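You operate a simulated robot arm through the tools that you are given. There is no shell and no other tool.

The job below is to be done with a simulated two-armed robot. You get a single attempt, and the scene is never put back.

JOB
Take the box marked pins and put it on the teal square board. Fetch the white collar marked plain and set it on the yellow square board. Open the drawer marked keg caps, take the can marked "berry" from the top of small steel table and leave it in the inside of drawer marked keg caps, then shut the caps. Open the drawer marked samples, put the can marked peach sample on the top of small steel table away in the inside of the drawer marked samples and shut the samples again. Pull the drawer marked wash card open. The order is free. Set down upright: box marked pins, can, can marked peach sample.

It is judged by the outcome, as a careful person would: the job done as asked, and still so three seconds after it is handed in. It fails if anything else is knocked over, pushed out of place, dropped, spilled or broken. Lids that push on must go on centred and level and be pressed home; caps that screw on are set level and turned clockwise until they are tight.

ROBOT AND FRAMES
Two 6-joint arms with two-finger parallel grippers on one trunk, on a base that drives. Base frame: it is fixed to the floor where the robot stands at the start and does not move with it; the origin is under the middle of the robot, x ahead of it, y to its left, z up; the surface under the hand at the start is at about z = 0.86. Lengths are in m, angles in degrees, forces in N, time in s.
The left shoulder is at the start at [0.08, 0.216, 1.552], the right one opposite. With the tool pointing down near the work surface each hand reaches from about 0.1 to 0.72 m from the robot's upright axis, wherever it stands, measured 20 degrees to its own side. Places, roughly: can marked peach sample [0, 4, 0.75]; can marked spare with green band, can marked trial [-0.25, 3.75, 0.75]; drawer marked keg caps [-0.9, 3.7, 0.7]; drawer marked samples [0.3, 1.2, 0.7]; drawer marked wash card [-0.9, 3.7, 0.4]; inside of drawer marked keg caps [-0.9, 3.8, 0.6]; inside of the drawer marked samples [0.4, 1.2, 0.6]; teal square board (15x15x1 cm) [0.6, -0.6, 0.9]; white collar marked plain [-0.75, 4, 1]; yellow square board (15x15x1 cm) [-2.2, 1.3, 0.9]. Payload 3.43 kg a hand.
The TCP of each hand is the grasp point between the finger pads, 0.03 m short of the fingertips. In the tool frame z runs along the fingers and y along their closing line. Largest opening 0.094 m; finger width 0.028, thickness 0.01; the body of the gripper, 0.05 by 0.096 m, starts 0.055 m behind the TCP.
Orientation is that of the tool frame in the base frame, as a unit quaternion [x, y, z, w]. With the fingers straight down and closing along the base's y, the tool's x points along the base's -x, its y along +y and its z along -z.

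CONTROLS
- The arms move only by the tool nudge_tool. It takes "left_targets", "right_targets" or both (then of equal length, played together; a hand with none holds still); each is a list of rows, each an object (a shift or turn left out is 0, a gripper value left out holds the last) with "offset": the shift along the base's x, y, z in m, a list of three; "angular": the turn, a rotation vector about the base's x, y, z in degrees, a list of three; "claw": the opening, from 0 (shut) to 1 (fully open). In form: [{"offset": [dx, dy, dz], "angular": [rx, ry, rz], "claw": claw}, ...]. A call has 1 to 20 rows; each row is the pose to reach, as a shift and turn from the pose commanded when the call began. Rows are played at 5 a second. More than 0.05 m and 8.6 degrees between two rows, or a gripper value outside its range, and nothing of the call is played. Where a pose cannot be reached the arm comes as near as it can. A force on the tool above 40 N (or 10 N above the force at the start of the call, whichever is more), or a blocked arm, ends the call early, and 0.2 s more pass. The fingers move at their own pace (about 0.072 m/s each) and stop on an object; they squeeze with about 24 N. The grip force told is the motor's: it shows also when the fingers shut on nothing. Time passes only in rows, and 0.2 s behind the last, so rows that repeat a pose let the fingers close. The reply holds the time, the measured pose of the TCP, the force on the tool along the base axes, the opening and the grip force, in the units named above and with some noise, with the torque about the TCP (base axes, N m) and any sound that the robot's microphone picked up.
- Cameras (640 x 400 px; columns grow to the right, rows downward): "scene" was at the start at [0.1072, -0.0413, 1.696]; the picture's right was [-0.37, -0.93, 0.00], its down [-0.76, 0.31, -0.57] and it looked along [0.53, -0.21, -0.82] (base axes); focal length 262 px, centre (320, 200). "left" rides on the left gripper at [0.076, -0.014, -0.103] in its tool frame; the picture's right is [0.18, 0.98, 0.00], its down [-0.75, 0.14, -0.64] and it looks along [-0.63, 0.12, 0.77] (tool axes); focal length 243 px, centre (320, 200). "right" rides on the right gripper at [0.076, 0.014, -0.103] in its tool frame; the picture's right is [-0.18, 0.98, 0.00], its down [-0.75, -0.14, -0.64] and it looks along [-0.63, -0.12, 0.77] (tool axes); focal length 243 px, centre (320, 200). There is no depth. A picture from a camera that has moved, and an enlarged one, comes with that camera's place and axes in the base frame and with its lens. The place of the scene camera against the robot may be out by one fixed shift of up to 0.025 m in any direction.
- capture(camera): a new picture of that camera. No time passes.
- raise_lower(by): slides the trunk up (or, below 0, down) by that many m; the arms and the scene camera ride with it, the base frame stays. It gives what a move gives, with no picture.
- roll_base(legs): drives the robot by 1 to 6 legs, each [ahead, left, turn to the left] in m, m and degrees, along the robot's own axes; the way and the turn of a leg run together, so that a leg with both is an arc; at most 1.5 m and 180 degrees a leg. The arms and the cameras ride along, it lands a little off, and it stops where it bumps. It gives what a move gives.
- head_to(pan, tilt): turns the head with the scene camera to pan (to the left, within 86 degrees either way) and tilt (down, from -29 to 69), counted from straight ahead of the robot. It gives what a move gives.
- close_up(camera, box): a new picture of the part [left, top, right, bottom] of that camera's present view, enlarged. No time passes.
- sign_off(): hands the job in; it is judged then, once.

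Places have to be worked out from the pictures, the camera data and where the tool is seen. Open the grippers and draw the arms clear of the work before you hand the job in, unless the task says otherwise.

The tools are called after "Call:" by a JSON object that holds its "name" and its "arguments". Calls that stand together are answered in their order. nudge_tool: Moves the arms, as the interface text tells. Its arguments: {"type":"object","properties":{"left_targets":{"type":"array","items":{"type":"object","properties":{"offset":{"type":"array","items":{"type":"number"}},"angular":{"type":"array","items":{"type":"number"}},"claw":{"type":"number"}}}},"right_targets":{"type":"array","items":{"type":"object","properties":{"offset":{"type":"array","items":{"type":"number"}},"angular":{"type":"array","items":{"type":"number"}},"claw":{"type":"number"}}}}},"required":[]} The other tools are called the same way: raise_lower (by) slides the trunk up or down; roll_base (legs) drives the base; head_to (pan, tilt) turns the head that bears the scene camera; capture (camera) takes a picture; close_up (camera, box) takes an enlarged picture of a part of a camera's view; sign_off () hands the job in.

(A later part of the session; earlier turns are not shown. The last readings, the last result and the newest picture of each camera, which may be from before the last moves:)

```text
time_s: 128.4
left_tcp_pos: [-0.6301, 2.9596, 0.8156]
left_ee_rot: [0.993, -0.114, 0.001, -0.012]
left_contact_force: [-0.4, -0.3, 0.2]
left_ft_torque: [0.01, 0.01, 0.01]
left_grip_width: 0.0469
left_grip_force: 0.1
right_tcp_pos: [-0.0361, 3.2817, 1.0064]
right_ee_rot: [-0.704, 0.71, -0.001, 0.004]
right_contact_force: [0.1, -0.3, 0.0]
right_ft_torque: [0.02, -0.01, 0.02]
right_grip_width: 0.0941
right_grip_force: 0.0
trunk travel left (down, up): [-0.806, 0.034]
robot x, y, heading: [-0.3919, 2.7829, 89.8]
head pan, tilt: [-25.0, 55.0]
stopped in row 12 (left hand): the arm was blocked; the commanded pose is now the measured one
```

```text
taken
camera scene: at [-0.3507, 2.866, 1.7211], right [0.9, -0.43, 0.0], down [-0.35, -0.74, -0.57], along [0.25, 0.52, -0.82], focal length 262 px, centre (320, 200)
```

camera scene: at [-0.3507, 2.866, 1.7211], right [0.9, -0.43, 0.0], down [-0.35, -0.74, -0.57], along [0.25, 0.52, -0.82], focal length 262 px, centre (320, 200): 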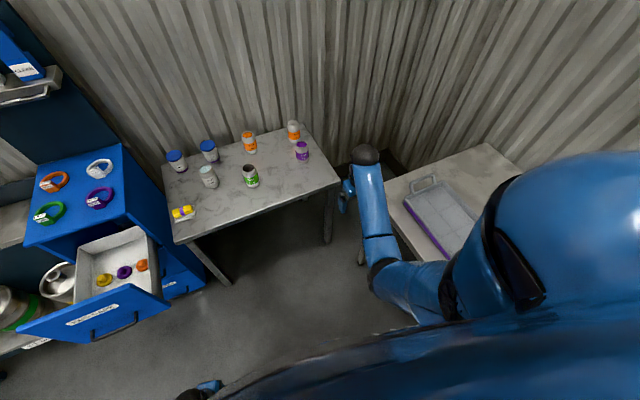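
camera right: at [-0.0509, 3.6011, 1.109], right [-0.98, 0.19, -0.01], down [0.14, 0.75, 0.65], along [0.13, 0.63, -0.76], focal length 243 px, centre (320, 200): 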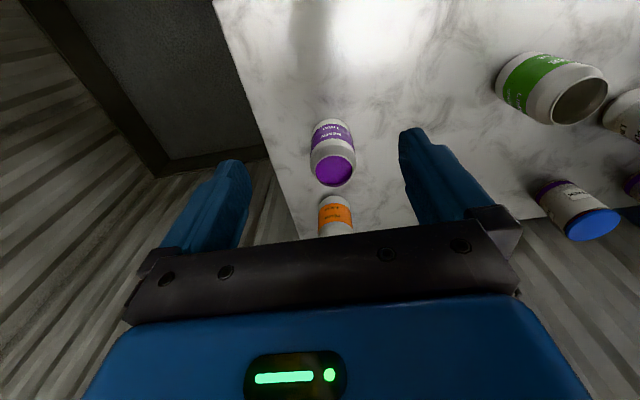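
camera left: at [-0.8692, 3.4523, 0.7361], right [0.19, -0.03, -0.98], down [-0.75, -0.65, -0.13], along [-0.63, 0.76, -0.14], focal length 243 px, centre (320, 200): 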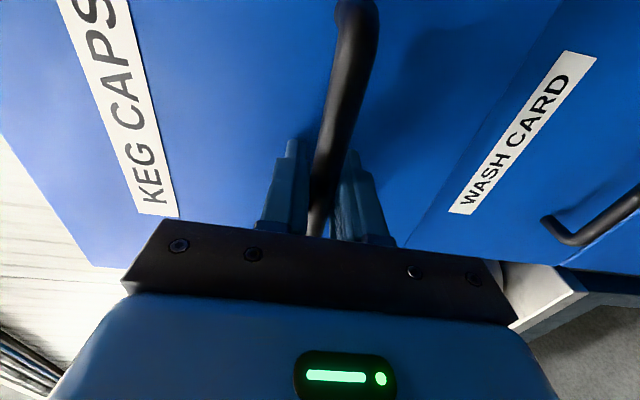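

The left arm hangs at (rel) 0.18 ahead, 0.24 left. Now I drive forward so the right hand stands above the berry can.

Call:
{"name": "roll_base", "arguments": {"legs": [[0.495, 0, 0]]}}

Call:
{"name": "nudge_tool", "arguments": {"right_targets": [{"offset": [0, 0, 0]}, {"offset": [0, 0, 0]}, {"offset": [0, 0, 0]}]}}

Call:
{"name": "capture", "arguments": {"camera": "right"}}

Call:
{"name": "capture", "arguments": {"camera": "left"}}

Call:
{"name": "capture", "arguments": {"camera": "scene"}}

```text
time_s: 131.3
left_tcp_pos: [-0.6269, 3.4505, 0.8168]
left_ee_rot: [0.993, -0.115, 0.001, -0.015]
left_contact_force: [-0.3, -0.2, -0.6]
left_ft_torque: [-0.02, 0.0, 0.0]
left_grip_width: 0.0469
left_grip_force: 0.1
right_tcp_pos: [-0.0329, 3.7702, 1.0081]
right_ee_rot: [-0.705, 0.709, 0.0, 0.003]
right_contact_force: [0.2, -1.4, 0.8]
right_ft_torque: [0.0, 0.01, 0.0]
right_grip_width: 0.0939
right_grip_force: 0.1
trunk travel left (down, up): [-0.806, 0.034]
robot x, y, heading: [-0.3893, 3.2758, 89.8]
head pan, tilt: [-25.0, 55.0]
```

```text
time_s: 132.2
left_tcp_pos: [-0.6276, 3.4518, 0.8158]
left_ee_rot: [0.993, -0.115, 0.001, -0.013]
left_contact_force: [0.6, -0.8, 0.1]
left_ft_torque: [0.0, -0.01, -0.03]
left_grip_width: 0.0469
left_grip_force: 0.1
right_tcp_pos: [-0.0335, 3.7699, 1.007]
right_ee_rot: [-0.704, 0.71, 0.0, 0.003]
right_contact_force: [0.4, -0.5, -0.2]
right_ft_torque: [0.06, 0.0, -0.01]
right_grip_width: 0.0938
right_grip_force: 0.0
trunk travel left (down, up): [-0.806, 0.034]
robot x, y, heading: [-0.3867, 3.2753, 89.6]
head pan, tilt: [-25.0, 55.0]
```

```text
taken
camera right: at [-0.0486, 3.6936, 1.1079], right [-0.98, 0.19, -0.01], down [0.14, 0.75, 0.65], along [0.13, 0.63, -0.76], focal length 243 px, centre (320, 200)
```

right: 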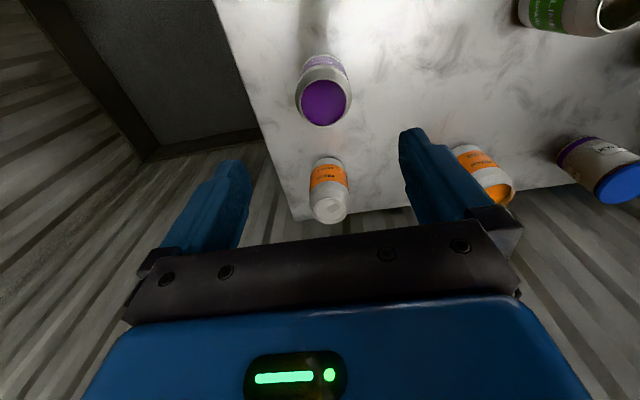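

```text
taken
camera left: at [-0.5497, 3.4459, 0.9194], right [-0.05, -1.0, -0.03], down [-0.77, 0.02, 0.64], along [-0.64, 0.05, -0.77], focal length 243 px, centre (320, 200)
```

left: 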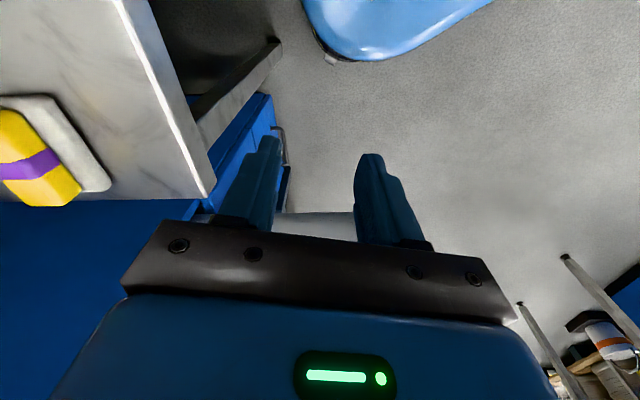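

```text
taken
camera scene: at [-0.3472, 3.356, 1.7213], right [0.9, -0.43, 0.0], down [-0.35, -0.74, -0.57], along [0.25, 0.52, -0.82], focal length 262 px, centre (320, 200)
```

scene: 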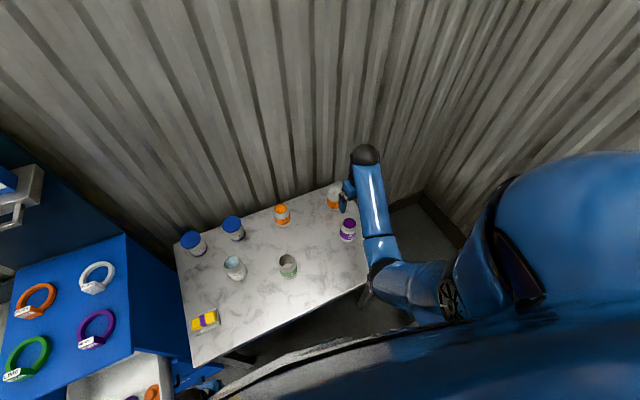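

Berry rim triangulates to (-0.033, 3.785, 0.822). I shift 1.4 cm forward and lower the trunk 0.2 m to bring the open fingers down around the can.

Call:
{"name": "nudge_tool", "arguments": {"right_targets": [{"offset": [0.0, 0.014, 0], "claw": 1.0}, {"offset": [0.0, 0.014, 0], "claw": 1.0}]}}

Call:
{"name": "raise_lower", "arguments": {"by": -0.12}}

Call:
{"name": "capture", "arguments": {"camera": "right"}}

```text
time_s: 132.8
left_tcp_pos: [-0.6267, 3.4516, 0.8167]
left_ee_rot: [0.993, -0.115, 0.001, -0.014]
left_contact_force: [-0.6, -0.9, 0.3]
left_ft_torque: [-0.01, 0.01, 0.02]
left_grip_width: 0.0469
left_grip_force: 0.1
right_tcp_pos: [-0.0333, 3.7853, 1.0069]
right_ee_rot: [-0.705, 0.71, -0.001, 0.003]
right_contact_force: [0.2, 0.8, 0.7]
right_ft_torque: [0.0, 0.0, 0.02]
right_grip_width: 0.0941
right_grip_force: 0.1
trunk travel left (down, up): [-0.806, 0.034]
robot x, y, heading: [-0.3885, 3.2712, 89.6]
head pan, tilt: [-25.0, 55.0]
```

```text
time_s: 134.2
left_tcp_pos: [-0.6271, 3.4522, 0.6946]
left_ee_rot: [0.993, -0.115, 0.0, -0.014]
left_contact_force: [0.6, -1.0, 0.6]
left_ft_torque: [-0.03, 0.02, -0.01]
left_grip_width: 0.0471
left_grip_force: 0.0
right_tcp_pos: [-0.0324, 3.7843, 0.8879]
right_ee_rot: [-0.704, 0.71, -0.001, 0.003]
right_contact_force: [0.6, -0.2, 1.2]
right_ft_torque: [-0.02, -0.02, 0.04]
right_grip_width: 0.094
right_grip_force: 0.0
trunk travel left (down, up): [-0.686, 0.154]
robot x, y, heading: [-0.3897, 3.2729, 89.8]
head pan, tilt: [-25.0, 55.0]
```

```text
taken
camera right: at [-0.0486, 3.7076, 0.9878], right [-0.98, 0.19, -0.01], down [0.14, 0.75, 0.65], along [0.13, 0.63, -0.76], focal length 243 px, centre (320, 200)
```

right: 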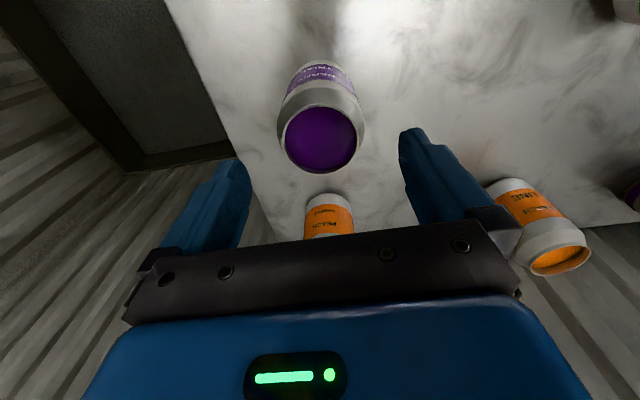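

Well centred. I lower a further 0.08 by trunk, then the rest with the arm.

Call:
{"name": "raise_lower", "arguments": {"by": -0.08}}

Call:
{"name": "nudge_tool", "arguments": {"right_targets": [{"offset": [0, 0.003, -0.01]}, {"offset": [0, 0.003, -0.02]}, {"offset": [0, 0.003, -0.024]}]}}

Call:
{"name": "capture", "arguments": {"camera": "right"}}

```text
time_s: 135.4
left_tcp_pos: [-0.6277, 3.4514, 0.6157]
left_ee_rot: [0.993, -0.115, 0.0, -0.014]
left_contact_force: [0.0, -0.2, -0.8]
left_ft_torque: [0.04, 0.02, 0.03]
left_grip_width: 0.0471
left_grip_force: 0.0
right_tcp_pos: [-0.0333, 3.785, 0.8059]
right_ee_rot: [-0.704, 0.71, -0.001, 0.003]
right_contact_force: [0.1, 0.1, 0.1]
right_ft_torque: [0.0, -0.01, -0.03]
right_grip_width: 0.0939
right_grip_force: 0.2
trunk travel left (down, up): [-0.606, 0.234]
robot x, y, heading: [-0.3922, 3.2724, 89.9]
head pan, tilt: [-25.0, 55.0]
```

```text
time_s: 136.2
left_tcp_pos: [-0.6273, 3.4524, 0.6162]
left_ee_rot: [0.993, -0.115, 0.001, -0.014]
left_contact_force: [0.4, 0.9, -0.3]
left_ft_torque: [0.02, -0.03, 0.0]
left_grip_width: 0.047
left_grip_force: 0.1
right_tcp_pos: [-0.0324, 3.7882, 0.7836]
right_ee_rot: [-0.705, 0.709, -0.001, 0.004]
right_contact_force: [0.1, 0.3, 0.6]
right_ft_torque: [-0.01, 0.0, 0.0]
right_grip_width: 0.0939
right_grip_force: 0.0
trunk travel left (down, up): [-0.606, 0.234]
robot x, y, heading: [-0.3897, 3.2739, 89.8]
head pan, tilt: [-25.0, 55.0]
```

```text
taken
camera right: at [-0.0484, 3.7108, 0.8846], right [-0.98, 0.19, -0.01], down [0.14, 0.75, 0.65], along [0.13, 0.63, -0.76], focal length 243 px, centre (320, 200)
```

right: 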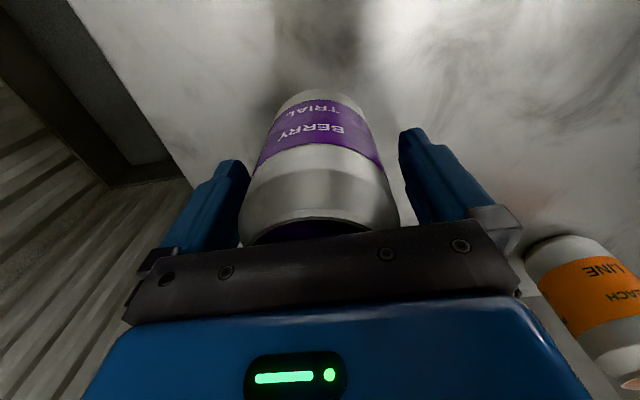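

The can is between the fingers with its rim just under the palm. I close gently.

Call:
{"name": "nudge_tool", "arguments": {"right_targets": [{"offset": [0, 0, 0], "claw": 0.8}, {"offset": [0, 0, 0], "claw": 0.72}, {"offset": [0, 0, 0], "claw": 0.65}, {"offset": [0, 0, 0], "claw": 0.55}, {"offset": [0, 0, 0], "claw": 0.55}]}}

Call:
{"name": "capture", "arguments": {"camera": "right"}}

```text
time_s: 137.4
left_tcp_pos: [-0.6265, 3.452, 0.6162]
left_ee_rot: [0.993, -0.114, 0.001, -0.014]
left_contact_force: [-0.5, -0.5, 0.4]
left_ft_torque: [0.04, 0.02, 0.0]
left_grip_width: 0.047
left_grip_force: 0.0
right_tcp_pos: [-0.0335, 3.7876, 0.7829]
right_ee_rot: [-0.705, 0.71, -0.001, 0.003]
right_contact_force: [-1.4, -0.2, 0.2]
right_ft_torque: [-0.01, 0.19, 0.01]
right_grip_width: 0.0667
right_grip_force: 23.5
trunk travel left (down, up): [-0.606, 0.234]
robot x, y, heading: [-0.3895, 3.2753, 89.7]
head pan, tilt: [-25.0, 55.0]
```

```text
taken
camera right: at [-0.0486, 3.7107, 0.8847], right [-0.98, 0.19, -0.01], down [0.14, 0.75, 0.65], along [0.13, 0.63, -0.76], focal length 243 px, centre (320, 200)
```

right: 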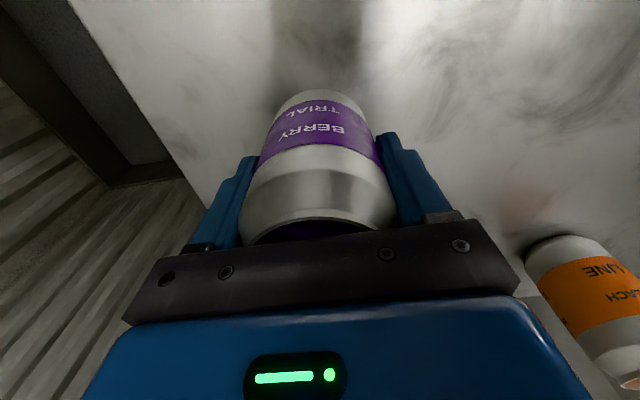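

Gripped at 66.7 mm. I lift by raising the trunk 0.22 m, then back away from the table.

Call:
{"name": "raise_lower", "arguments": {"by": 0.22}}

Call:
{"name": "capture", "arguments": {"camera": "right"}}

Call:
{"name": "roll_base", "arguments": {"legs": [[-0.45, 0, 0]]}}

Call:
{"name": "head_to", "arguments": {"pan": 25, "tilt": 50}}

Call:
{"name": "capture", "arguments": {"camera": "scene"}}

```text
time_s: 139.8
left_tcp_pos: [-0.6279, 3.4528, 0.8362]
left_ee_rot: [0.993, -0.115, 0.001, -0.013]
left_contact_force: [0.0, -0.8, 0.5]
left_ft_torque: [-0.02, -0.03, -0.02]
left_grip_width: 0.047
left_grip_force: 0.1
right_tcp_pos: [-0.0312, 3.7883, 1.0046]
right_ee_rot: [-0.704, 0.71, 0.0, 0.004]
right_contact_force: [0.2, 0.6, -3.2]
right_ft_torque: [0.02, 0.01, -0.02]
right_grip_width: 0.0671
right_grip_force: 24.4
trunk travel left (down, up): [-0.826, 0.014]
robot x, y, heading: [-0.3878, 3.2747, 89.8]
head pan, tilt: [-25.0, 55.0]
```

```text
taken
camera right: at [-0.0482, 3.7111, 1.1047], right [-0.98, 0.19, -0.01], down [0.14, 0.75, 0.65], along [0.13, 0.63, -0.76], focal length 243 px, centre (320, 200)
```

right: 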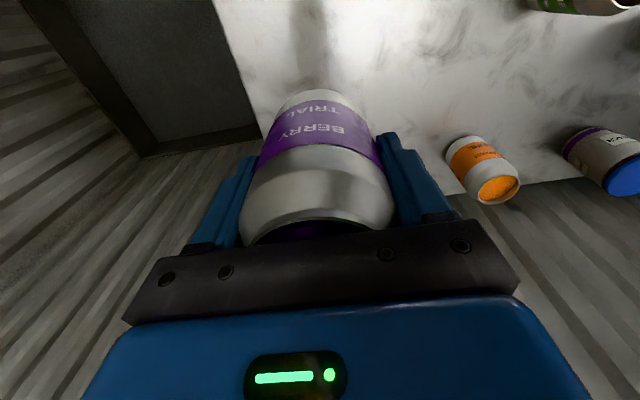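

```text
time_s: 142.5
left_tcp_pos: [-0.6301, 3.0037, 0.8359]
left_ee_rot: [0.993, -0.119, 0.0, -0.012]
left_contact_force: [0.8, 0.4, 0.3]
left_ft_torque: [-0.07, -0.01, 0.02]
left_grip_width: 0.0472
left_grip_force: 0.2
right_tcp_pos: [-0.0332, 3.3374, 1.0024]
right_ee_rot: [-0.702, 0.712, -0.001, 0.003]
right_contact_force: [-0.1, 0.2, -3.1]
right_ft_torque: [-0.02, -0.01, 0.0]
right_grip_width: 0.0667
right_grip_force: 24.3
trunk travel left (down, up): [-0.826, 0.014]
robot x, y, heading: [-0.3918, 2.8228, 89.3]
head pan, tilt: [-25.0, 55.0]
```

```text
time_s: 143.7
left_tcp_pos: [-0.6294, 3.0026, 0.8365]
left_ee_rot: [0.993, -0.118, 0.001, -0.013]
left_contact_force: [1.5, -0.6, 0.3]
left_ft_torque: [0.0, 0.01, 0.01]
left_grip_width: 0.0468
left_grip_force: 0.1
right_tcp_pos: [-0.0337, 3.3356, 1.003]
right_ee_rot: [-0.702, 0.712, -0.001, 0.004]
right_contact_force: [-0.1, 0.5, -3.8]
right_ft_torque: [-0.02, -0.01, -0.03]
right_grip_width: 0.0669
right_grip_force: 23.6
trunk travel left (down, up): [-0.826, 0.014]
robot x, y, heading: [-0.3906, 2.8236, 89.4]
head pan, tilt: [25.0, 50.0]
```

```text
taken
camera scene: at [-0.4133, 2.9107, 1.7478], right [0.91, 0.41, 0.0], down [0.31, -0.7, -0.64], along [-0.26, 0.59, -0.77], focal length 262 px, centre (320, 200)
```

scene: 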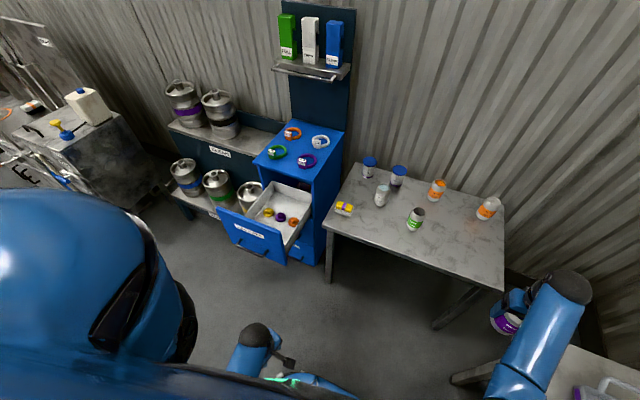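

I zoom into the drawer to see the caps in it and pick a free spot.

Call:
{"name": "close_up", "arguments": {"camera": "scene", "box": [200, 150, 360, 270]}}

```text
3.33 times, centred on (280, 210) of scene
camera zoom: at [-0.4133, 2.9107, 1.7478], right [0.91, 0.41, 0.0], down [0.31, -0.7, -0.64], along [-0.26, 0.59, -0.77], focal length 872 px, centre (453, 167)
```

zoom: 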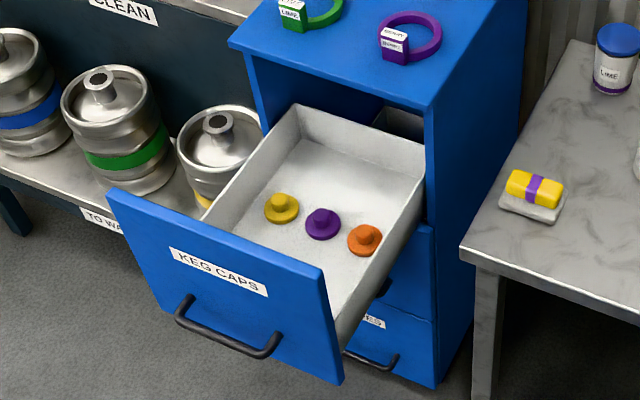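

The caps sit in a row at y≈3.57, leaving free floor in the front part of the tray (y≈3.40–3.54). I strafe left, then yaw the right hand so its camera points sideways and fits inside the drawer.

Call:
{"name": "roll_base", "arguments": {"legs": [[0, 0.4, 0.4]]}}

Call:
{"name": "nudge_tool", "arguments": {"right_targets": [{"angular": [0, 0, -8.2]}, {"angular": [0, 0, -16.4]}, {"angular": [0, 0, -24.6]}, {"angular": [0, 0, -32.8]}, {"angular": [0, 0, -41]}, {"angular": [0, 0, -49.2]}, {"angular": [0, 0, -57.4]}, {"angular": [0, 0, -65.6]}, {"angular": [0, 0, -73.8]}, {"angular": [0, 0, -82]}, {"angular": [0, 0, -90]}]}}

Call:
{"name": "capture", "arguments": {"camera": "scene"}}

```text
time_s: 146.2
left_tcp_pos: [-1.0263, 3.0052, 0.8373]
left_ee_rot: [0.993, -0.117, 0.0, -0.013]
left_contact_force: [-0.2, 0.4, 0.7]
left_ft_torque: [-0.01, 0.01, -0.02]
left_grip_width: 0.0469
left_grip_force: 0.1
right_tcp_pos: [-0.4304, 3.3411, 1.0027]
right_ee_rot: [-0.703, 0.711, 0.0, 0.003]
right_contact_force: [0.4, -0.3, -4.0]
right_ft_torque: [-0.01, 0.04, 0.0]
right_grip_width: 0.0665
right_grip_force: 23.6
trunk travel left (down, up): [-0.826, 0.014]
robot x, y, heading: [-0.79, 2.8275, 89.6]
head pan, tilt: [25.0, 50.0]
```

```text
time_s: 148.6
left_tcp_pos: [-1.0278, 3.0057, 0.8362]
left_ee_rot: [0.993, -0.117, 0.0, -0.014]
left_contact_force: [-0.4, 0.7, 0.4]
left_ft_torque: [0.0, 0.0, 0.0]
left_grip_width: 0.0471
left_grip_force: 0.0
right_tcp_pos: [-0.434, 3.3392, 1.0034]
right_ee_rot: [0.006, 1.0, -0.003, 0.0]
right_contact_force: [0.0, -1.0, -2.7]
right_ft_torque: [0.02, -0.02, -0.01]
right_grip_width: 0.0668
right_grip_force: 24.1
trunk travel left (down, up): [-0.826, 0.014]
robot x, y, heading: [-0.7897, 2.8296, 89.8]
head pan, tilt: [25.0, 50.0]
```

```text
taken
camera scene: at [-0.8116, 2.9143, 1.7479], right [0.91, 0.41, 0.0], down [0.32, -0.7, -0.64], along [-0.27, 0.58, -0.77], focal length 262 px, centre (320, 200)
```

scene: 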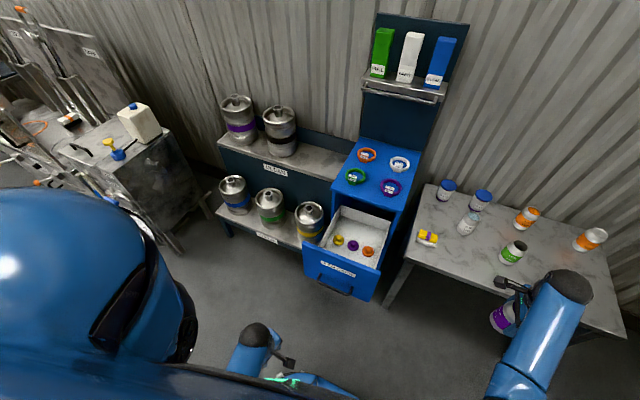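

I bring the right hand inward 0.14 m and strafe left so it lines up with the drawer at x≈-0.93.

Call:
{"name": "nudge_tool", "arguments": {"right_targets": [{"offset": [-0.045, 0, 0]}, {"offset": [-0.09, 0, 0]}, {"offset": [-0.14, 0, 0]}]}}

Call:
{"name": "roll_base", "arguments": {"legs": [[0, 0.355, 0]]}}

Call:
{"name": "head_to", "arguments": {"pan": 0, "tilt": 55}}

Call:
{"name": "capture", "arguments": {"camera": "scene"}}

Call:
{"name": "capture", "arguments": {"camera": "left"}}

```text
time_s: 149.3
left_tcp_pos: [-1.0289, 3.0066, 0.837]
left_ee_rot: [0.993, -0.117, 0.001, -0.015]
left_contact_force: [0.4, 0.2, -0.7]
left_ft_torque: [0.0, -0.03, -0.02]
left_grip_width: 0.047
left_grip_force: 0.1
right_tcp_pos: [-0.5758, 3.3414, 1.0033]
right_ee_rot: [0.005, 1.0, -0.003, 0.003]
right_contact_force: [0.7, 0.6, -3.8]
right_ft_torque: [-0.03, 0.01, 0.01]
right_grip_width: 0.0666
right_grip_force: 23.8
trunk travel left (down, up): [-0.826, 0.014]
robot x, y, heading: [-0.7866, 2.8299, 89.6]
head pan, tilt: [25.0, 50.0]
```

```text
time_s: 151.6
left_tcp_pos: [-1.3789, 3.0102, 0.8372]
left_ee_rot: [0.993, -0.117, -0.001, -0.013]
left_contact_force: [0.0, -1.1, 0.1]
left_ft_torque: [0.01, 0.0, -0.03]
left_grip_width: 0.0469
left_grip_force: 0.0
right_tcp_pos: [-0.9224, 3.3435, 1.0032]
right_ee_rot: [0.006, 1.0, -0.004, 0.001]
right_contact_force: [-0.4, -0.4, -3.8]
right_ft_torque: [-0.01, 0.01, -0.02]
right_grip_width: 0.0666
right_grip_force: 23.9
trunk travel left (down, up): [-0.826, 0.014]
robot x, y, heading: [-1.1455, 2.8325, 89.4]
head pan, tilt: [25.0, 50.0]
```

```text
time_s: 152.5
left_tcp_pos: [-1.3821, 3.009, 0.8358]
left_ee_rot: [0.993, -0.118, 0.001, -0.013]
left_contact_force: [0.0, 0.1, -0.3]
left_ft_torque: [-0.01, 0.01, 0.03]
left_grip_width: 0.047
left_grip_force: 0.1
right_tcp_pos: [-0.926, 3.3447, 1.0026]
right_ee_rot: [0.006, 1.0, -0.003, 0.002]
right_contact_force: [0.5, -0.4, -3.3]
right_ft_torque: [0.03, 0.01, -0.01]
right_grip_width: 0.0666
right_grip_force: 24.1
trunk travel left (down, up): [-0.826, 0.014]
robot x, y, heading: [-1.1427, 2.8298, 89.5]
head pan, tilt: [0.0, 55.0]
```

```text
taken
camera scene: at [-1.1327, 2.9196, 1.7413], right [1.0, -0.01, 0.0], down [-0.01, -0.82, -0.57], along [0.01, 0.57, -0.82], focal length 262 px, centre (320, 200)
```

scene: 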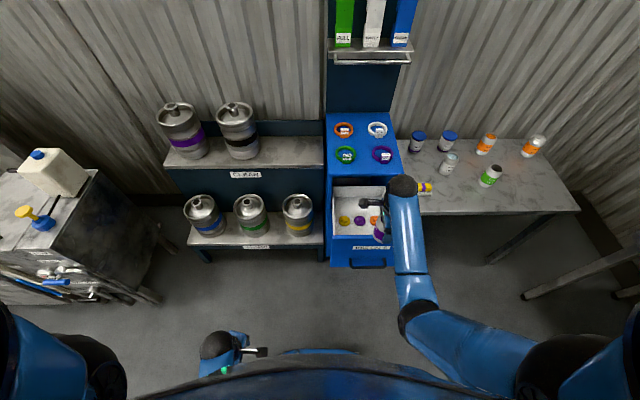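

```text
taken
camera left: at [-1.3039, 3.0029, 0.9393], right [-0.05, -1.0, -0.03], down [-0.77, 0.02, 0.64], along [-0.64, 0.05, -0.77], focal length 243 px, centre (320, 200)
```

left: 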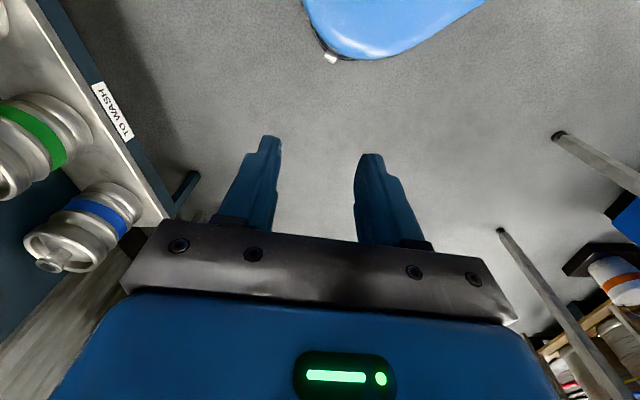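

The right hand lines up with the drawer at x≈-0.926. I drive forward so the can comes over the tray (its bottom clears the front panel by ~6 cm).

Call:
{"name": "roll_base", "arguments": {"legs": [[0.22, 0, 0.3]]}}

Call:
{"name": "nudge_tool", "arguments": {"right_targets": [{"offset": [0, 0, 0]}, {"offset": [0, 0, 0]}]}}

Call:
{"name": "capture", "arguments": {"camera": "scene"}}

Call:
{"name": "capture", "arguments": {"camera": "right"}}

```text
time_s: 154.2
left_tcp_pos: [-1.3802, 3.2261, 0.8375]
left_ee_rot: [0.993, -0.113, 0.0, -0.016]
left_contact_force: [1.1, -0.6, -0.2]
left_ft_torque: [0.03, 0.0, 0.01]
left_grip_width: 0.0471
left_grip_force: 0.0
right_tcp_pos: [-0.9272, 3.5624, 1.0047]
right_ee_rot: [0.002, 1.0, -0.002, 0.002]
right_contact_force: [-0.8, -0.5, -4.0]
right_ft_torque: [0.01, -0.01, 0.0]
right_grip_width: 0.0668
right_grip_force: 24.4
trunk travel left (down, up): [-0.826, 0.014]
robot x, y, heading: [-1.1382, 3.0531, 90.0]
head pan, tilt: [0.0, 55.0]
```

```text
time_s: 154.8
left_tcp_pos: [-1.3799, 3.2279, 0.8354]
left_ee_rot: [0.993, -0.115, 0.0, -0.016]
left_contact_force: [-0.1, -0.1, 0.0]
left_ft_torque: [0.0, 0.01, -0.01]
left_grip_width: 0.0468
left_grip_force: 0.0
right_tcp_pos: [-0.9262, 3.5646, 1.0039]
right_ee_rot: [0.003, 1.0, -0.003, 0.003]
right_contact_force: [-0.3, 0.3, -4.0]
right_ft_torque: [-0.01, 0.02, -0.01]
right_grip_width: 0.0665
right_grip_force: 23.8
trunk travel left (down, up): [-0.826, 0.014]
robot x, y, heading: [-1.1451, 3.0495, 89.9]
head pan, tilt: [0.0, 55.0]
```

```text
taken
camera scene: at [-1.1307, 3.1374, 1.7415], right [1.0, 0.0, 0.0], down [0.0, -0.82, -0.57], along [0.0, 0.57, -0.82], focal length 262 px, centre (320, 200)
```

scene: 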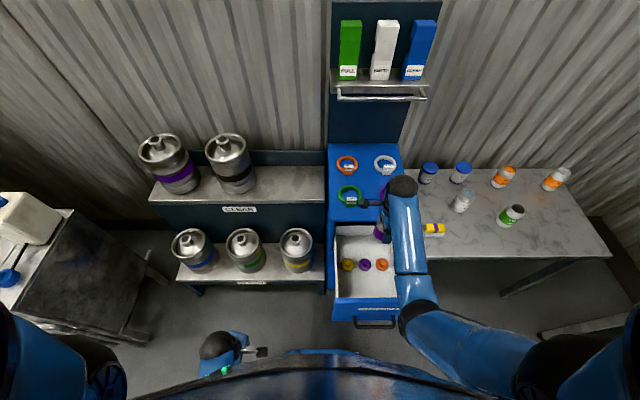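

```text
taken
camera right: at [-1.0032, 3.579, 1.1045], right [0.19, 0.98, -0.01], down [0.75, -0.14, 0.65], along [0.63, -0.13, -0.76], focal length 243 px, centre (320, 200)
```

right: 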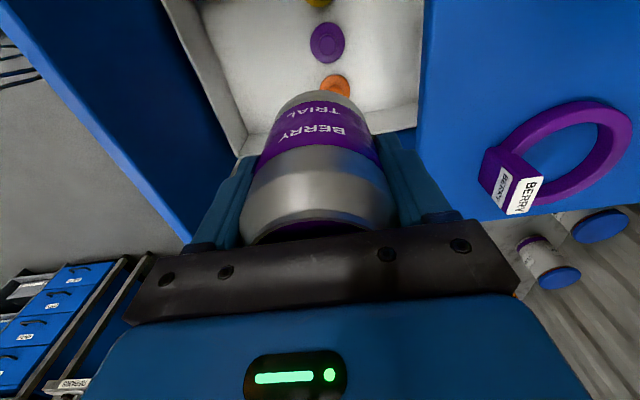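

From the right camera the tray's front inner wall is y≈3.389 and the caps start at y≈3.545, so I aim the can at y≈3.466. I move back and down into the drawer mouth.

Call:
{"name": "nudge_tool", "arguments": {"right_targets": [{"offset": [0, -0.025, -0.02]}, {"offset": [0, -0.05, -0.045]}, {"offset": [0, -0.075, -0.07]}, {"offset": [0, -0.098, -0.1]}, {"offset": [0, -0.099, -0.13]}]}}

Call:
{"name": "capture", "arguments": {"camera": "right"}}

Call:
{"name": "close_up", "arguments": {"camera": "scene", "box": [300, 160, 460, 340]}}

```text
time_s: 156.0
left_tcp_pos: [-1.3796, 3.2293, 0.8358]
left_ee_rot: [0.993, -0.113, 0.001, -0.013]
left_contact_force: [-0.7, 0.6, 0.4]
left_ft_torque: [-0.03, -0.04, 0.0]
left_grip_width: 0.0469
left_grip_force: 0.0
right_tcp_pos: [-0.927, 3.4674, 0.8723]
right_ee_rot: [0.003, 1.0, -0.004, 0.002]
right_contact_force: [-0.5, -0.1, -2.9]
right_ft_torque: [-0.03, 0.0, 0.01]
right_grip_width: 0.0666
right_grip_force: 23.6
trunk travel left (down, up): [-0.826, 0.014]
robot x, y, heading: [-1.1441, 3.0531, 89.8]
head pan, tilt: [0.0, 55.0]
```

```text
taken
camera right: at [-1.0026, 3.4821, 0.9736], right [0.19, 0.98, -0.01], down [0.75, -0.14, 0.65], along [0.63, -0.13, -0.76], focal length 243 px, centre (320, 200)
```

right: 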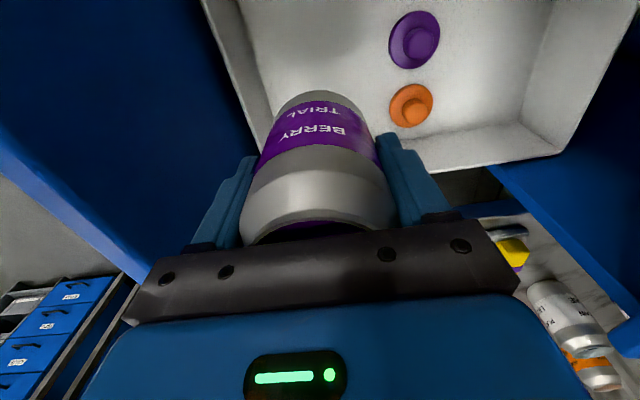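

```text
2.22 times, centred on (380, 250) of scene
camera zoom: at [-1.1305, 3.1409, 1.7413], right [1.0, 0.0, 0.0], down [0.0, -0.82, -0.57], along [0.0, 0.57, -0.82], focal length 582 px, centre (187, 89)
```

zoom: 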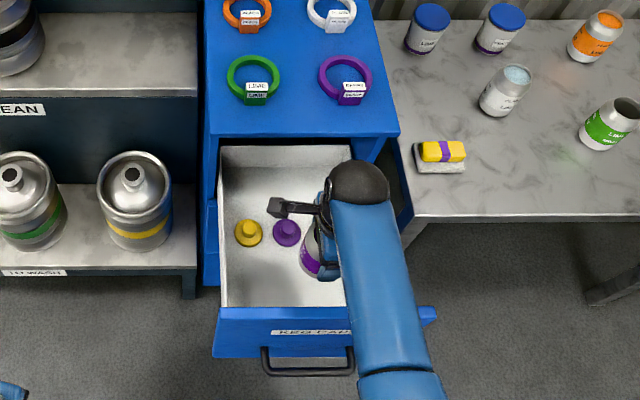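

Positioned well, clear of caps and walls. I lower the trunk 0.12 m.

Call:
{"name": "raise_lower", "arguments": {"by": -0.12}}

Call:
{"name": "capture", "arguments": {"camera": "right"}}

Call:
{"name": "capture", "arguments": {"camera": "scene"}}

```text
time_s: 157.5
left_tcp_pos: [-1.3807, 3.2293, 0.7165]
left_ee_rot: [0.993, -0.113, 0.001, -0.014]
left_contact_force: [-1.6, -0.5, -0.6]
left_ft_torque: [-0.01, 0.01, 0.0]
left_grip_width: 0.0472
left_grip_force: 0.1
right_tcp_pos: [-0.9264, 3.4667, 0.7513]
right_ee_rot: [0.003, 1.0, -0.004, 0.002]
right_contact_force: [0.7, -1.0, -3.8]
right_ft_torque: [0.02, 0.05, 0.02]
right_grip_width: 0.0666
right_grip_force: 24.2
trunk travel left (down, up): [-0.706, 0.134]
robot x, y, heading: [-1.1451, 3.0539, 89.6]
head pan, tilt: [0.0, 55.0]
```

```text
taken
camera right: at [-1.0027, 3.4817, 0.8535], right [0.19, 0.98, -0.01], down [0.75, -0.14, 0.65], along [0.63, -0.13, -0.76], focal length 243 px, centre (320, 200)
```

right: 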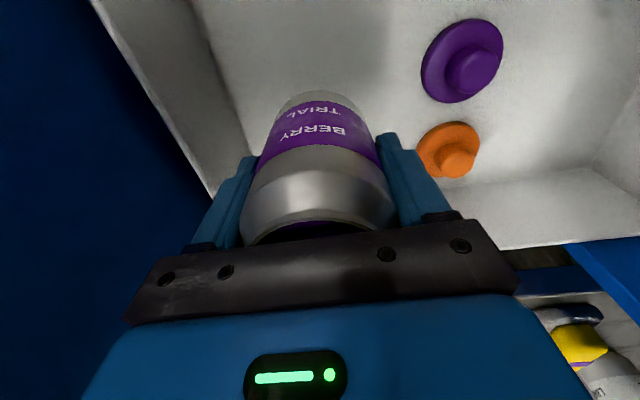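

```text
taken
camera scene: at [-1.1307, 3.1403, 1.621], right [1.0, 0.0, 0.0], down [0.0, -0.82, -0.57], along [0.0, 0.57, -0.82], focal length 262 px, centre (320, 200)
```

scene: 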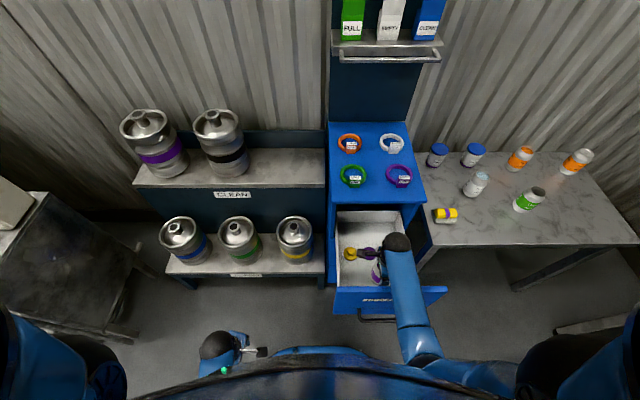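

Cap tops triangulate to z≈0.66, so the floor is ≈0.63. I descend slowly until the can touches.

Call:
{"name": "nudge_tool", "arguments": {"right_targets": [{"offset": [0, 0, -0.015]}, {"offset": [0, 0, -0.03]}, {"offset": [0, 0, -0.036]}, {"offset": [0, 0, -0.04]}, {"offset": [0, 0, -0.044]}, {"offset": [0, 0, -0.048]}]}}

Call:
{"name": "capture", "arguments": {"camera": "right"}}

```text
time_s: 158.9
left_tcp_pos: [-1.3808, 3.2265, 0.7185]
left_ee_rot: [0.993, -0.114, 0.001, -0.017]
left_contact_force: [-0.5, 0.4, -0.2]
left_ft_torque: [0.03, 0.0, -0.01]
left_grip_width: 0.0472
left_grip_force: 0.0
right_tcp_pos: [-0.9266, 3.4739, 0.7148]
right_ee_rot: [0.004, 1.0, 0.009, 0.003]
right_contact_force: [-1.0, -0.1, -2.7]
right_ft_torque: [-0.01, -0.01, 0.04]
right_grip_width: 0.0668
right_grip_force: 24.3
trunk travel left (down, up): [-0.706, 0.134]
robot x, y, heading: [-1.1371, 3.0509, 89.7]
head pan, tilt: [0.0, 55.0]
```

```text
taken
camera right: at [-1.0027, 3.4849, 0.8167], right [0.19, 0.98, 0.02], down [0.75, -0.16, 0.64], along [0.63, -0.11, -0.77], focal length 243 px, centre (320, 200)
```

right: 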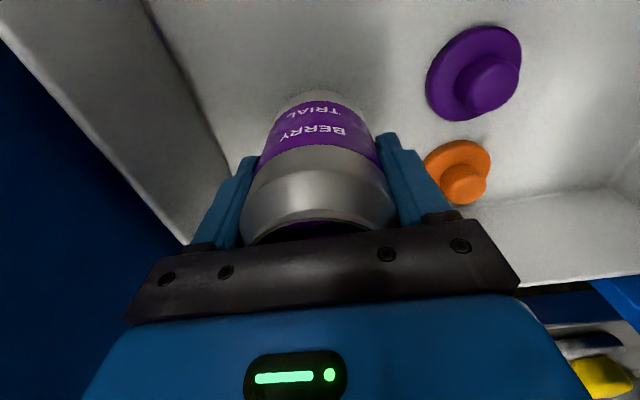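

The hand stopped ~1 cm short with a slight tilt and no tool force, so the forearm may be touching the drawer front. I check.

Call:
{"name": "head_to", "arguments": {"pan": -10, "tilt": 65}}

Call:
{"name": "close_up", "arguments": {"camera": "scene", "box": [260, 60, 460, 260]}}

Call:
{"name": "capture", "arguments": {"camera": "left"}}

```text
time_s: 159.6
left_tcp_pos: [-1.3808, 3.2248, 0.7171]
left_ee_rot: [0.993, -0.115, 0.0, -0.016]
left_contact_force: [-0.4, -0.1, 0.4]
left_ft_torque: [0.02, -0.01, 0.03]
left_grip_width: 0.0472
left_grip_force: 0.0
right_tcp_pos: [-0.9273, 3.4734, 0.7155]
right_ee_rot: [0.003, 1.0, 0.01, 0.002]
right_contact_force: [-0.3, 0.3, -3.6]
right_ft_torque: [0.01, 0.0, -0.04]
right_grip_width: 0.0665
right_grip_force: 24.1
trunk travel left (down, up): [-0.706, 0.134]
robot x, y, heading: [-1.1417, 3.0535, 89.7]
head pan, tilt: [-10.0, 65.0]
```

```text
2.00 times, centred on (360, 160) of scene
camera zoom: at [-1.122, 3.1186, 1.6109], right [0.98, -0.18, 0.0], down [-0.16, -0.89, -0.43], along [0.08, 0.42, -0.9], focal length 524 px, centre (240, 280)
```

zoom: 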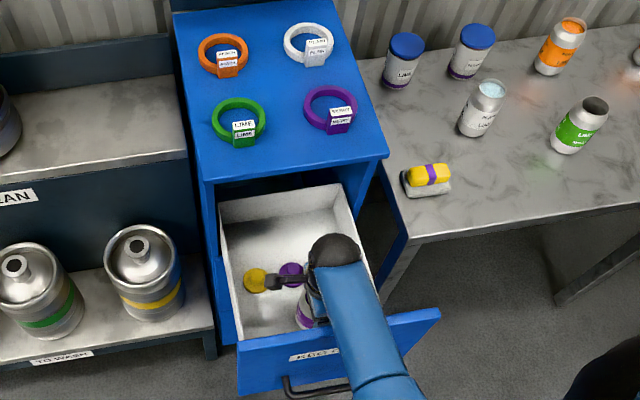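

```text
taken
camera left: at [-1.3035, 3.2181, 0.8208], right [-0.04, -1.0, -0.03], down [-0.77, 0.01, 0.64], along [-0.64, 0.05, -0.77], focal length 243 px, centre (320, 200)
```

left: 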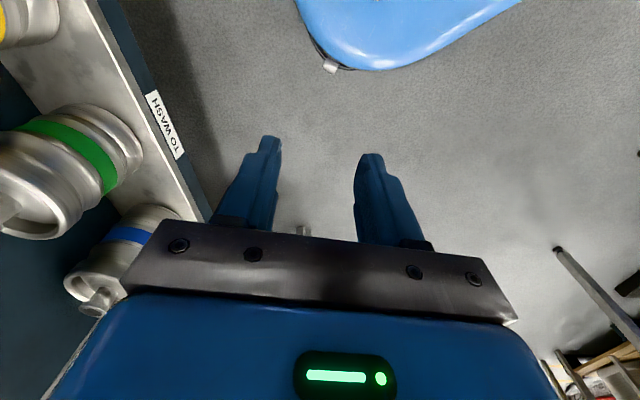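

The forearm does seem to rest near the panel's top edge. I raise the trunk 0.1, move the base 9 cm closer so the arm comes in steeper, and bring the hand back over the free spot.

Call:
{"name": "raise_lower", "arguments": {"by": 0.1}}

Call:
{"name": "roll_base", "arguments": {"legs": [[0.09, 0, 0.3]]}}

Call:
{"name": "nudge_tool", "arguments": {"right_targets": [{"offset": [0, -0.02, 0]}, {"offset": [0, -0.05, 0]}, {"offset": [0, -0.08, 0]}, {"offset": [0, -0.088, 0]}, {"offset": [0, -0.088, 0]}]}}

Call:
{"name": "capture", "arguments": {"camera": "scene"}}

Call:
{"name": "capture", "arguments": {"camera": "right"}}

```text
time_s: 161.0
left_tcp_pos: [-1.3808, 3.2275, 0.8165]
left_ee_rot: [0.993, -0.114, 0.001, -0.014]
left_contact_force: [0.1, -0.1, 0.1]
left_ft_torque: [-0.02, 0.0, 0.01]
left_grip_width: 0.047
left_grip_force: 0.0
right_tcp_pos: [-0.9264, 3.4661, 0.8064]
right_ee_rot: [0.003, 1.0, -0.003, 0.003]
right_contact_force: [0.3, -0.8, -4.0]
right_ft_torque: [0.02, 0.01, 0.01]
right_grip_width: 0.0666
right_grip_force: 24.0
trunk travel left (down, up): [-0.806, 0.034]
robot x, y, heading: [-1.1431, 3.053, 89.7]
head pan, tilt: [-10.0, 65.0]
```

```text
time_s: 162.1
left_tcp_pos: [-1.3812, 3.3104, 0.8165]
left_ee_rot: [0.994, -0.112, 0.001, -0.016]
left_contact_force: [-1.0, -0.3, 0.8]
left_ft_torque: [0.04, -0.01, 0.0]
left_grip_width: 0.0469
left_grip_force: 0.0
right_tcp_pos: [-0.9286, 3.5512, 0.808]
right_ee_rot: [0.0, 1.0, 0.0, 0.002]
right_contact_force: [-0.5, -0.8, -3.0]
right_ft_torque: [0.06, 0.0, 0.01]
right_grip_width: 0.0664
right_grip_force: 24.0
trunk travel left (down, up): [-0.806, 0.034]
robot x, y, heading: [-1.1381, 3.1414, 90.0]
head pan, tilt: [-10.0, 65.0]
```

```text
time_s: 163.3
left_tcp_pos: [-1.3809, 3.3162, 0.8155]
left_ee_rot: [0.994, -0.112, 0.0, -0.014]
left_contact_force: [0.2, -0.2, 0.9]
left_ft_torque: [0.0, 0.0, 0.02]
left_grip_width: 0.0475
left_grip_force: 0.0
right_tcp_pos: [-0.9288, 3.4673, 0.8061]
right_ee_rot: [0.0, 1.0, -0.003, 0.001]
right_contact_force: [-0.6, 0.5, -3.7]
right_ft_torque: [-0.01, -0.03, 0.01]
right_grip_width: 0.0666
right_grip_force: 23.9
trunk travel left (down, up): [-0.806, 0.034]
robot x, y, heading: [-1.1409, 3.1344, 90.1]
head pan, tilt: [-10.0, 65.0]
```

```text
taken
camera scene: at [-1.1205, 3.2151, 1.7098], right [0.98, -0.17, 0.0], down [-0.16, -0.89, -0.42], along [0.07, 0.42, -0.91], focal length 262 px, centre (320, 200)
```

scene: 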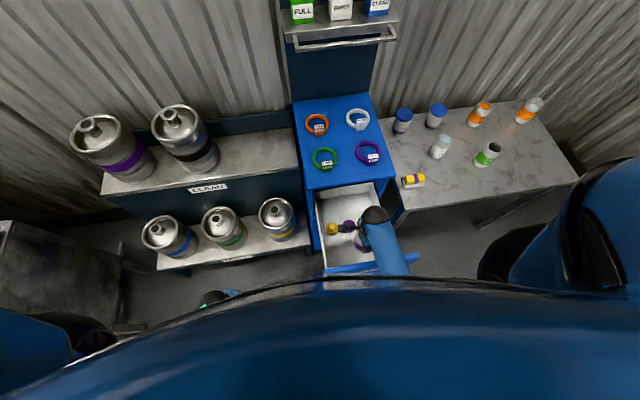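

```text
taken
camera right: at [-1.0047, 3.4817, 0.9063], right [0.18, 0.98, -0.01], down [0.75, -0.14, 0.65], along [0.63, -0.12, -0.76], focal length 243 px, centre (320, 200)
```

right: 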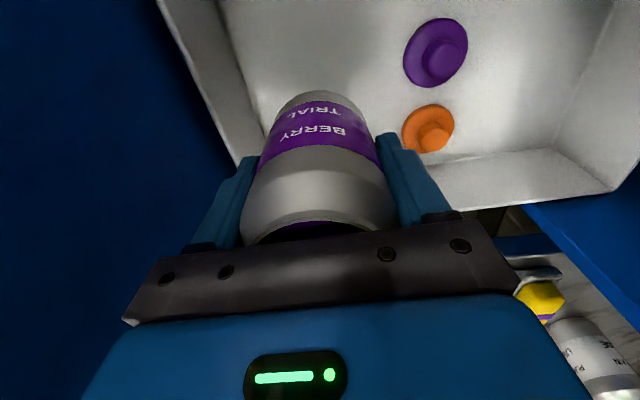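

Now the arm comes down steeply. I lower the trunk 6 cm and then the arm, watching for contact.

Call:
{"name": "raise_lower", "arguments": {"by": -0.06}}

Call:
{"name": "nudge_tool", "arguments": {"right_targets": [{"offset": [0, 0.003, -0.015]}, {"offset": [0, 0.003, -0.03]}, {"offset": [0, 0.003, -0.036]}, {"offset": [0, 0.003, -0.04]}, {"offset": [0, 0.003, -0.04]}]}}

Call:
{"name": "capture", "arguments": {"camera": "right"}}

```text
time_s: 164.3
left_tcp_pos: [-1.38, 3.3152, 0.7557]
left_ee_rot: [0.994, -0.111, 0.001, -0.014]
left_contact_force: [-0.5, -0.7, -0.7]
left_ft_torque: [-0.01, 0.0, 0.01]
left_grip_width: 0.0469
left_grip_force: 0.0
right_tcp_pos: [-0.9287, 3.468, 0.7444]
right_ee_rot: [0.001, 1.0, -0.005, 0.002]
right_contact_force: [0.0, 0.0, -3.0]
right_ft_torque: [0.0, 0.01, 0.0]
right_grip_width: 0.0664
right_grip_force: 23.7
trunk travel left (down, up): [-0.746, 0.094]
robot x, y, heading: [-1.1429, 3.1418, 90.0]
head pan, tilt: [-10.0, 65.0]
```

```text
time_s: 165.5
left_tcp_pos: [-1.3806, 3.3167, 0.7565]
left_ee_rot: [0.994, -0.111, 0.001, -0.013]
left_contact_force: [-0.8, 0.6, -0.5]
left_ft_torque: [-0.04, -0.01, 0.0]
left_grip_width: 0.047
left_grip_force: 0.1
right_tcp_pos: [-0.929, 3.4705, 0.7049]
right_ee_rot: [0.001, 1.0, -0.005, 0.001]
right_contact_force: [-0.4, -0.6, -2.4]
right_ft_torque: [-0.03, -0.02, 0.0]
right_grip_width: 0.0665
right_grip_force: 24.3
trunk travel left (down, up): [-0.746, 0.094]
robot x, y, heading: [-1.1434, 3.1363, 90.1]
head pan, tilt: [-10.0, 65.0]
```

```text
taken
camera right: at [-1.0046, 3.4851, 0.8059], right [0.18, 0.98, -0.01], down [0.75, -0.14, 0.65], along [0.63, -0.12, -0.76], focal length 243 px, centre (320, 200)
```

right: 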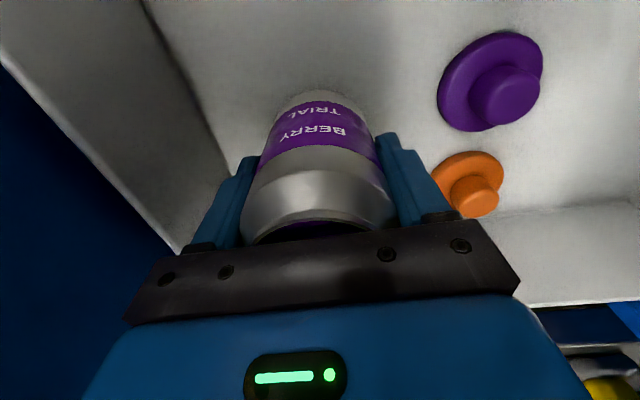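

It tracks properly now; no floor contact yet. Continue down in small steps.

Call:
{"name": "nudge_tool", "arguments": {"right_targets": [{"offset": [0, 0, -0.004]}, {"offset": [0, 0, -0.008]}, {"offset": [0, 0, -0.012]}, {"offset": [0, 0, -0.015]}, {"offset": [0, 0, -0.018]}]}}

Call:
{"name": "capture", "arguments": {"camera": "right"}}

```text
time_s: 166.2
left_tcp_pos: [-1.3813, 3.3149, 0.7566]
left_ee_rot: [0.994, -0.111, 0.001, -0.014]
left_contact_force: [-0.7, 0.4, -0.3]
left_ft_torque: [0.03, 0.01, 0.01]
left_grip_width: 0.047
left_grip_force: 0.0
right_tcp_pos: [-0.9293, 3.475, 0.6997]
right_ee_rot: [0.0, 1.0, 0.001, 0.001]
right_contact_force: [-1.5, -0.9, 24.0]
right_ft_torque: [-0.67, 0.25, 0.02]
right_grip_width: 0.0663
right_grip_force: 23.9
trunk travel left (down, up): [-0.746, 0.094]
robot x, y, heading: [-1.1407, 3.1403, 90.2]
head pan, tilt: [-10.0, 65.0]
stopped in row 3 (right hand): the force on the tool passed its limit at 48 N (the readings are from after the stop); the commanded pose is now the measured one
```

```text
taken
camera right: at [-1.0054, 3.4888, 0.8018], right [0.18, 0.98, 0.0], down [0.75, -0.14, 0.64], along [0.63, -0.12, -0.76], focal length 243 px, centre (320, 200)
```

right: 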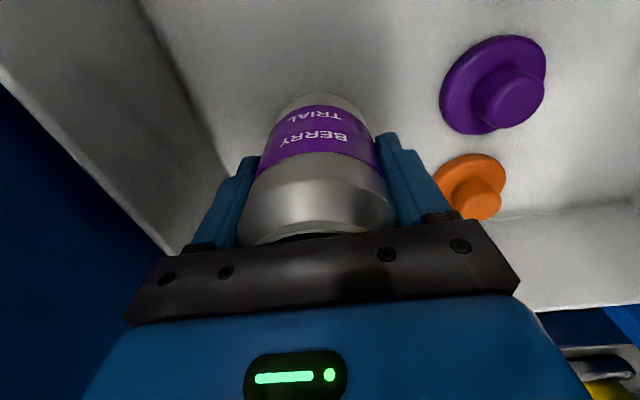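

The can touched the floor at TCP z≈0.70, as predicted. I relieve the pressure by 2 mm and open the fingers.

Call:
{"name": "nudge_tool", "arguments": {"right_targets": [{"offset": [0, -0.002, 0.002]}, {"offset": [0, -0.002, 0.002]}, {"offset": [0, -0.002, 0.002], "claw": 0.8}, {"offset": [0, -0.002, 0.002], "claw": 0.95}, {"offset": [0, -0.002, 0.002], "claw": 0.95}]}}

Call:
{"name": "capture", "arguments": {"camera": "right"}}

```text
time_s: 167.3
left_tcp_pos: [-1.3817, 3.3155, 0.7579]
left_ee_rot: [0.994, -0.112, 0.0, -0.014]
left_contact_force: [0.3, 0.0, -0.1]
left_ft_torque: [0.04, -0.02, 0.0]
left_grip_width: 0.0469
left_grip_force: 0.1
right_tcp_pos: [-0.9261, 3.4721, 0.7009]
right_ee_rot: [0.0, 1.0, 0.0, 0.002]
right_contact_force: [-2.6, 0.5, 5.6]
right_ft_torque: [0.01, -0.02, 0.0]
right_grip_width: 0.0892
right_grip_force: 0.1
trunk travel left (down, up): [-0.746, 0.094]
robot x, y, heading: [-1.1411, 3.1414, 89.9]
head pan, tilt: [-10.0, 65.0]
```

```text
taken
camera right: at [-1.0048, 3.486, 0.8019], right [0.18, 0.98, 0.0], down [0.75, -0.14, 0.65], along [0.63, -0.12, -0.76], focal length 243 px, centre (320, 200)
```

right: 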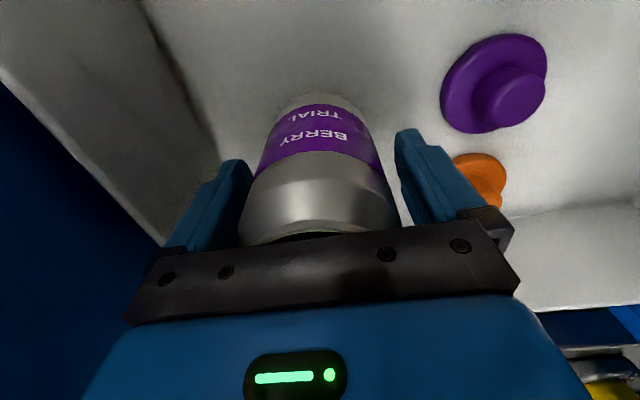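

The fingers are clear of the can. I lift straight up with arm and trunk.

Call:
{"name": "nudge_tool", "arguments": {"right_targets": [{"offset": [0, 0, 0.015]}, {"offset": [0, 0, 0.035]}, {"offset": [0, 0, 0.06]}]}}

Call:
{"name": "raise_lower", "arguments": {"by": 0.09}}

Call:
{"name": "capture", "arguments": {"camera": "right"}}

```text
time_s: 168.2
left_tcp_pos: [-1.3815, 3.3163, 0.7563]
left_ee_rot: [0.994, -0.111, 0.001, -0.015]
left_contact_force: [-0.1, 0.2, 0.3]
left_ft_torque: [0.01, -0.02, -0.01]
left_grip_width: 0.047
left_grip_force: 0.0
right_tcp_pos: [-0.9284, 3.4732, 0.7594]
right_ee_rot: [0.0, 1.0, 0.0, 0.001]
right_contact_force: [-0.4, 0.1, -0.5]
right_ft_torque: [0.0, 0.01, 0.01]
right_grip_width: 0.0892
right_grip_force: 0.0
trunk travel left (down, up): [-0.746, 0.094]
robot x, y, heading: [-1.1412, 3.1379, 90.0]
head pan, tilt: [-10.0, 65.0]
```

```text
time_s: 169.4
left_tcp_pos: [-1.3813, 3.3145, 0.8459]
left_ee_rot: [0.994, -0.111, 0.001, -0.013]
left_contact_force: [-0.5, -0.2, -0.7]
left_ft_torque: [0.01, -0.03, -0.01]
left_grip_width: 0.0471
left_grip_force: 0.0
right_tcp_pos: [-0.9277, 3.473, 0.8498]
right_ee_rot: [0.0, 1.0, 0.0, 0.002]
right_contact_force: [0.2, -0.1, 0.1]
right_ft_torque: [-0.02, -0.01, 0.03]
right_grip_width: 0.0892
right_grip_force: 0.0
trunk travel left (down, up): [-0.836, 0.004]
robot x, y, heading: [-1.1393, 3.1395, 89.9]
head pan, tilt: [-10.0, 65.0]
```

```text
taken
camera right: at [-1.0049, 3.4866, 0.9515], right [0.18, 0.98, 0.0], down [0.75, -0.14, 0.65], along [0.63, -0.12, -0.76], focal length 243 px, centre (320, 200)
```

right: 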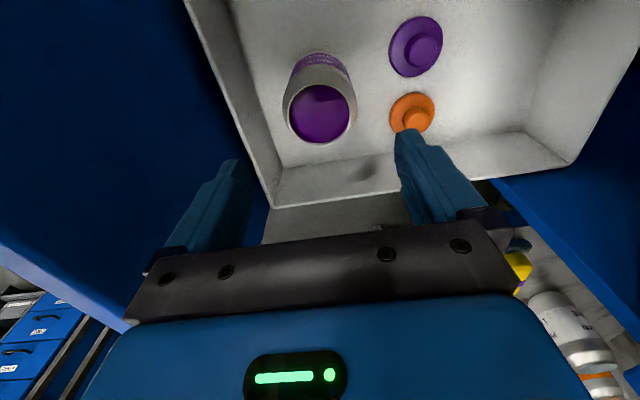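

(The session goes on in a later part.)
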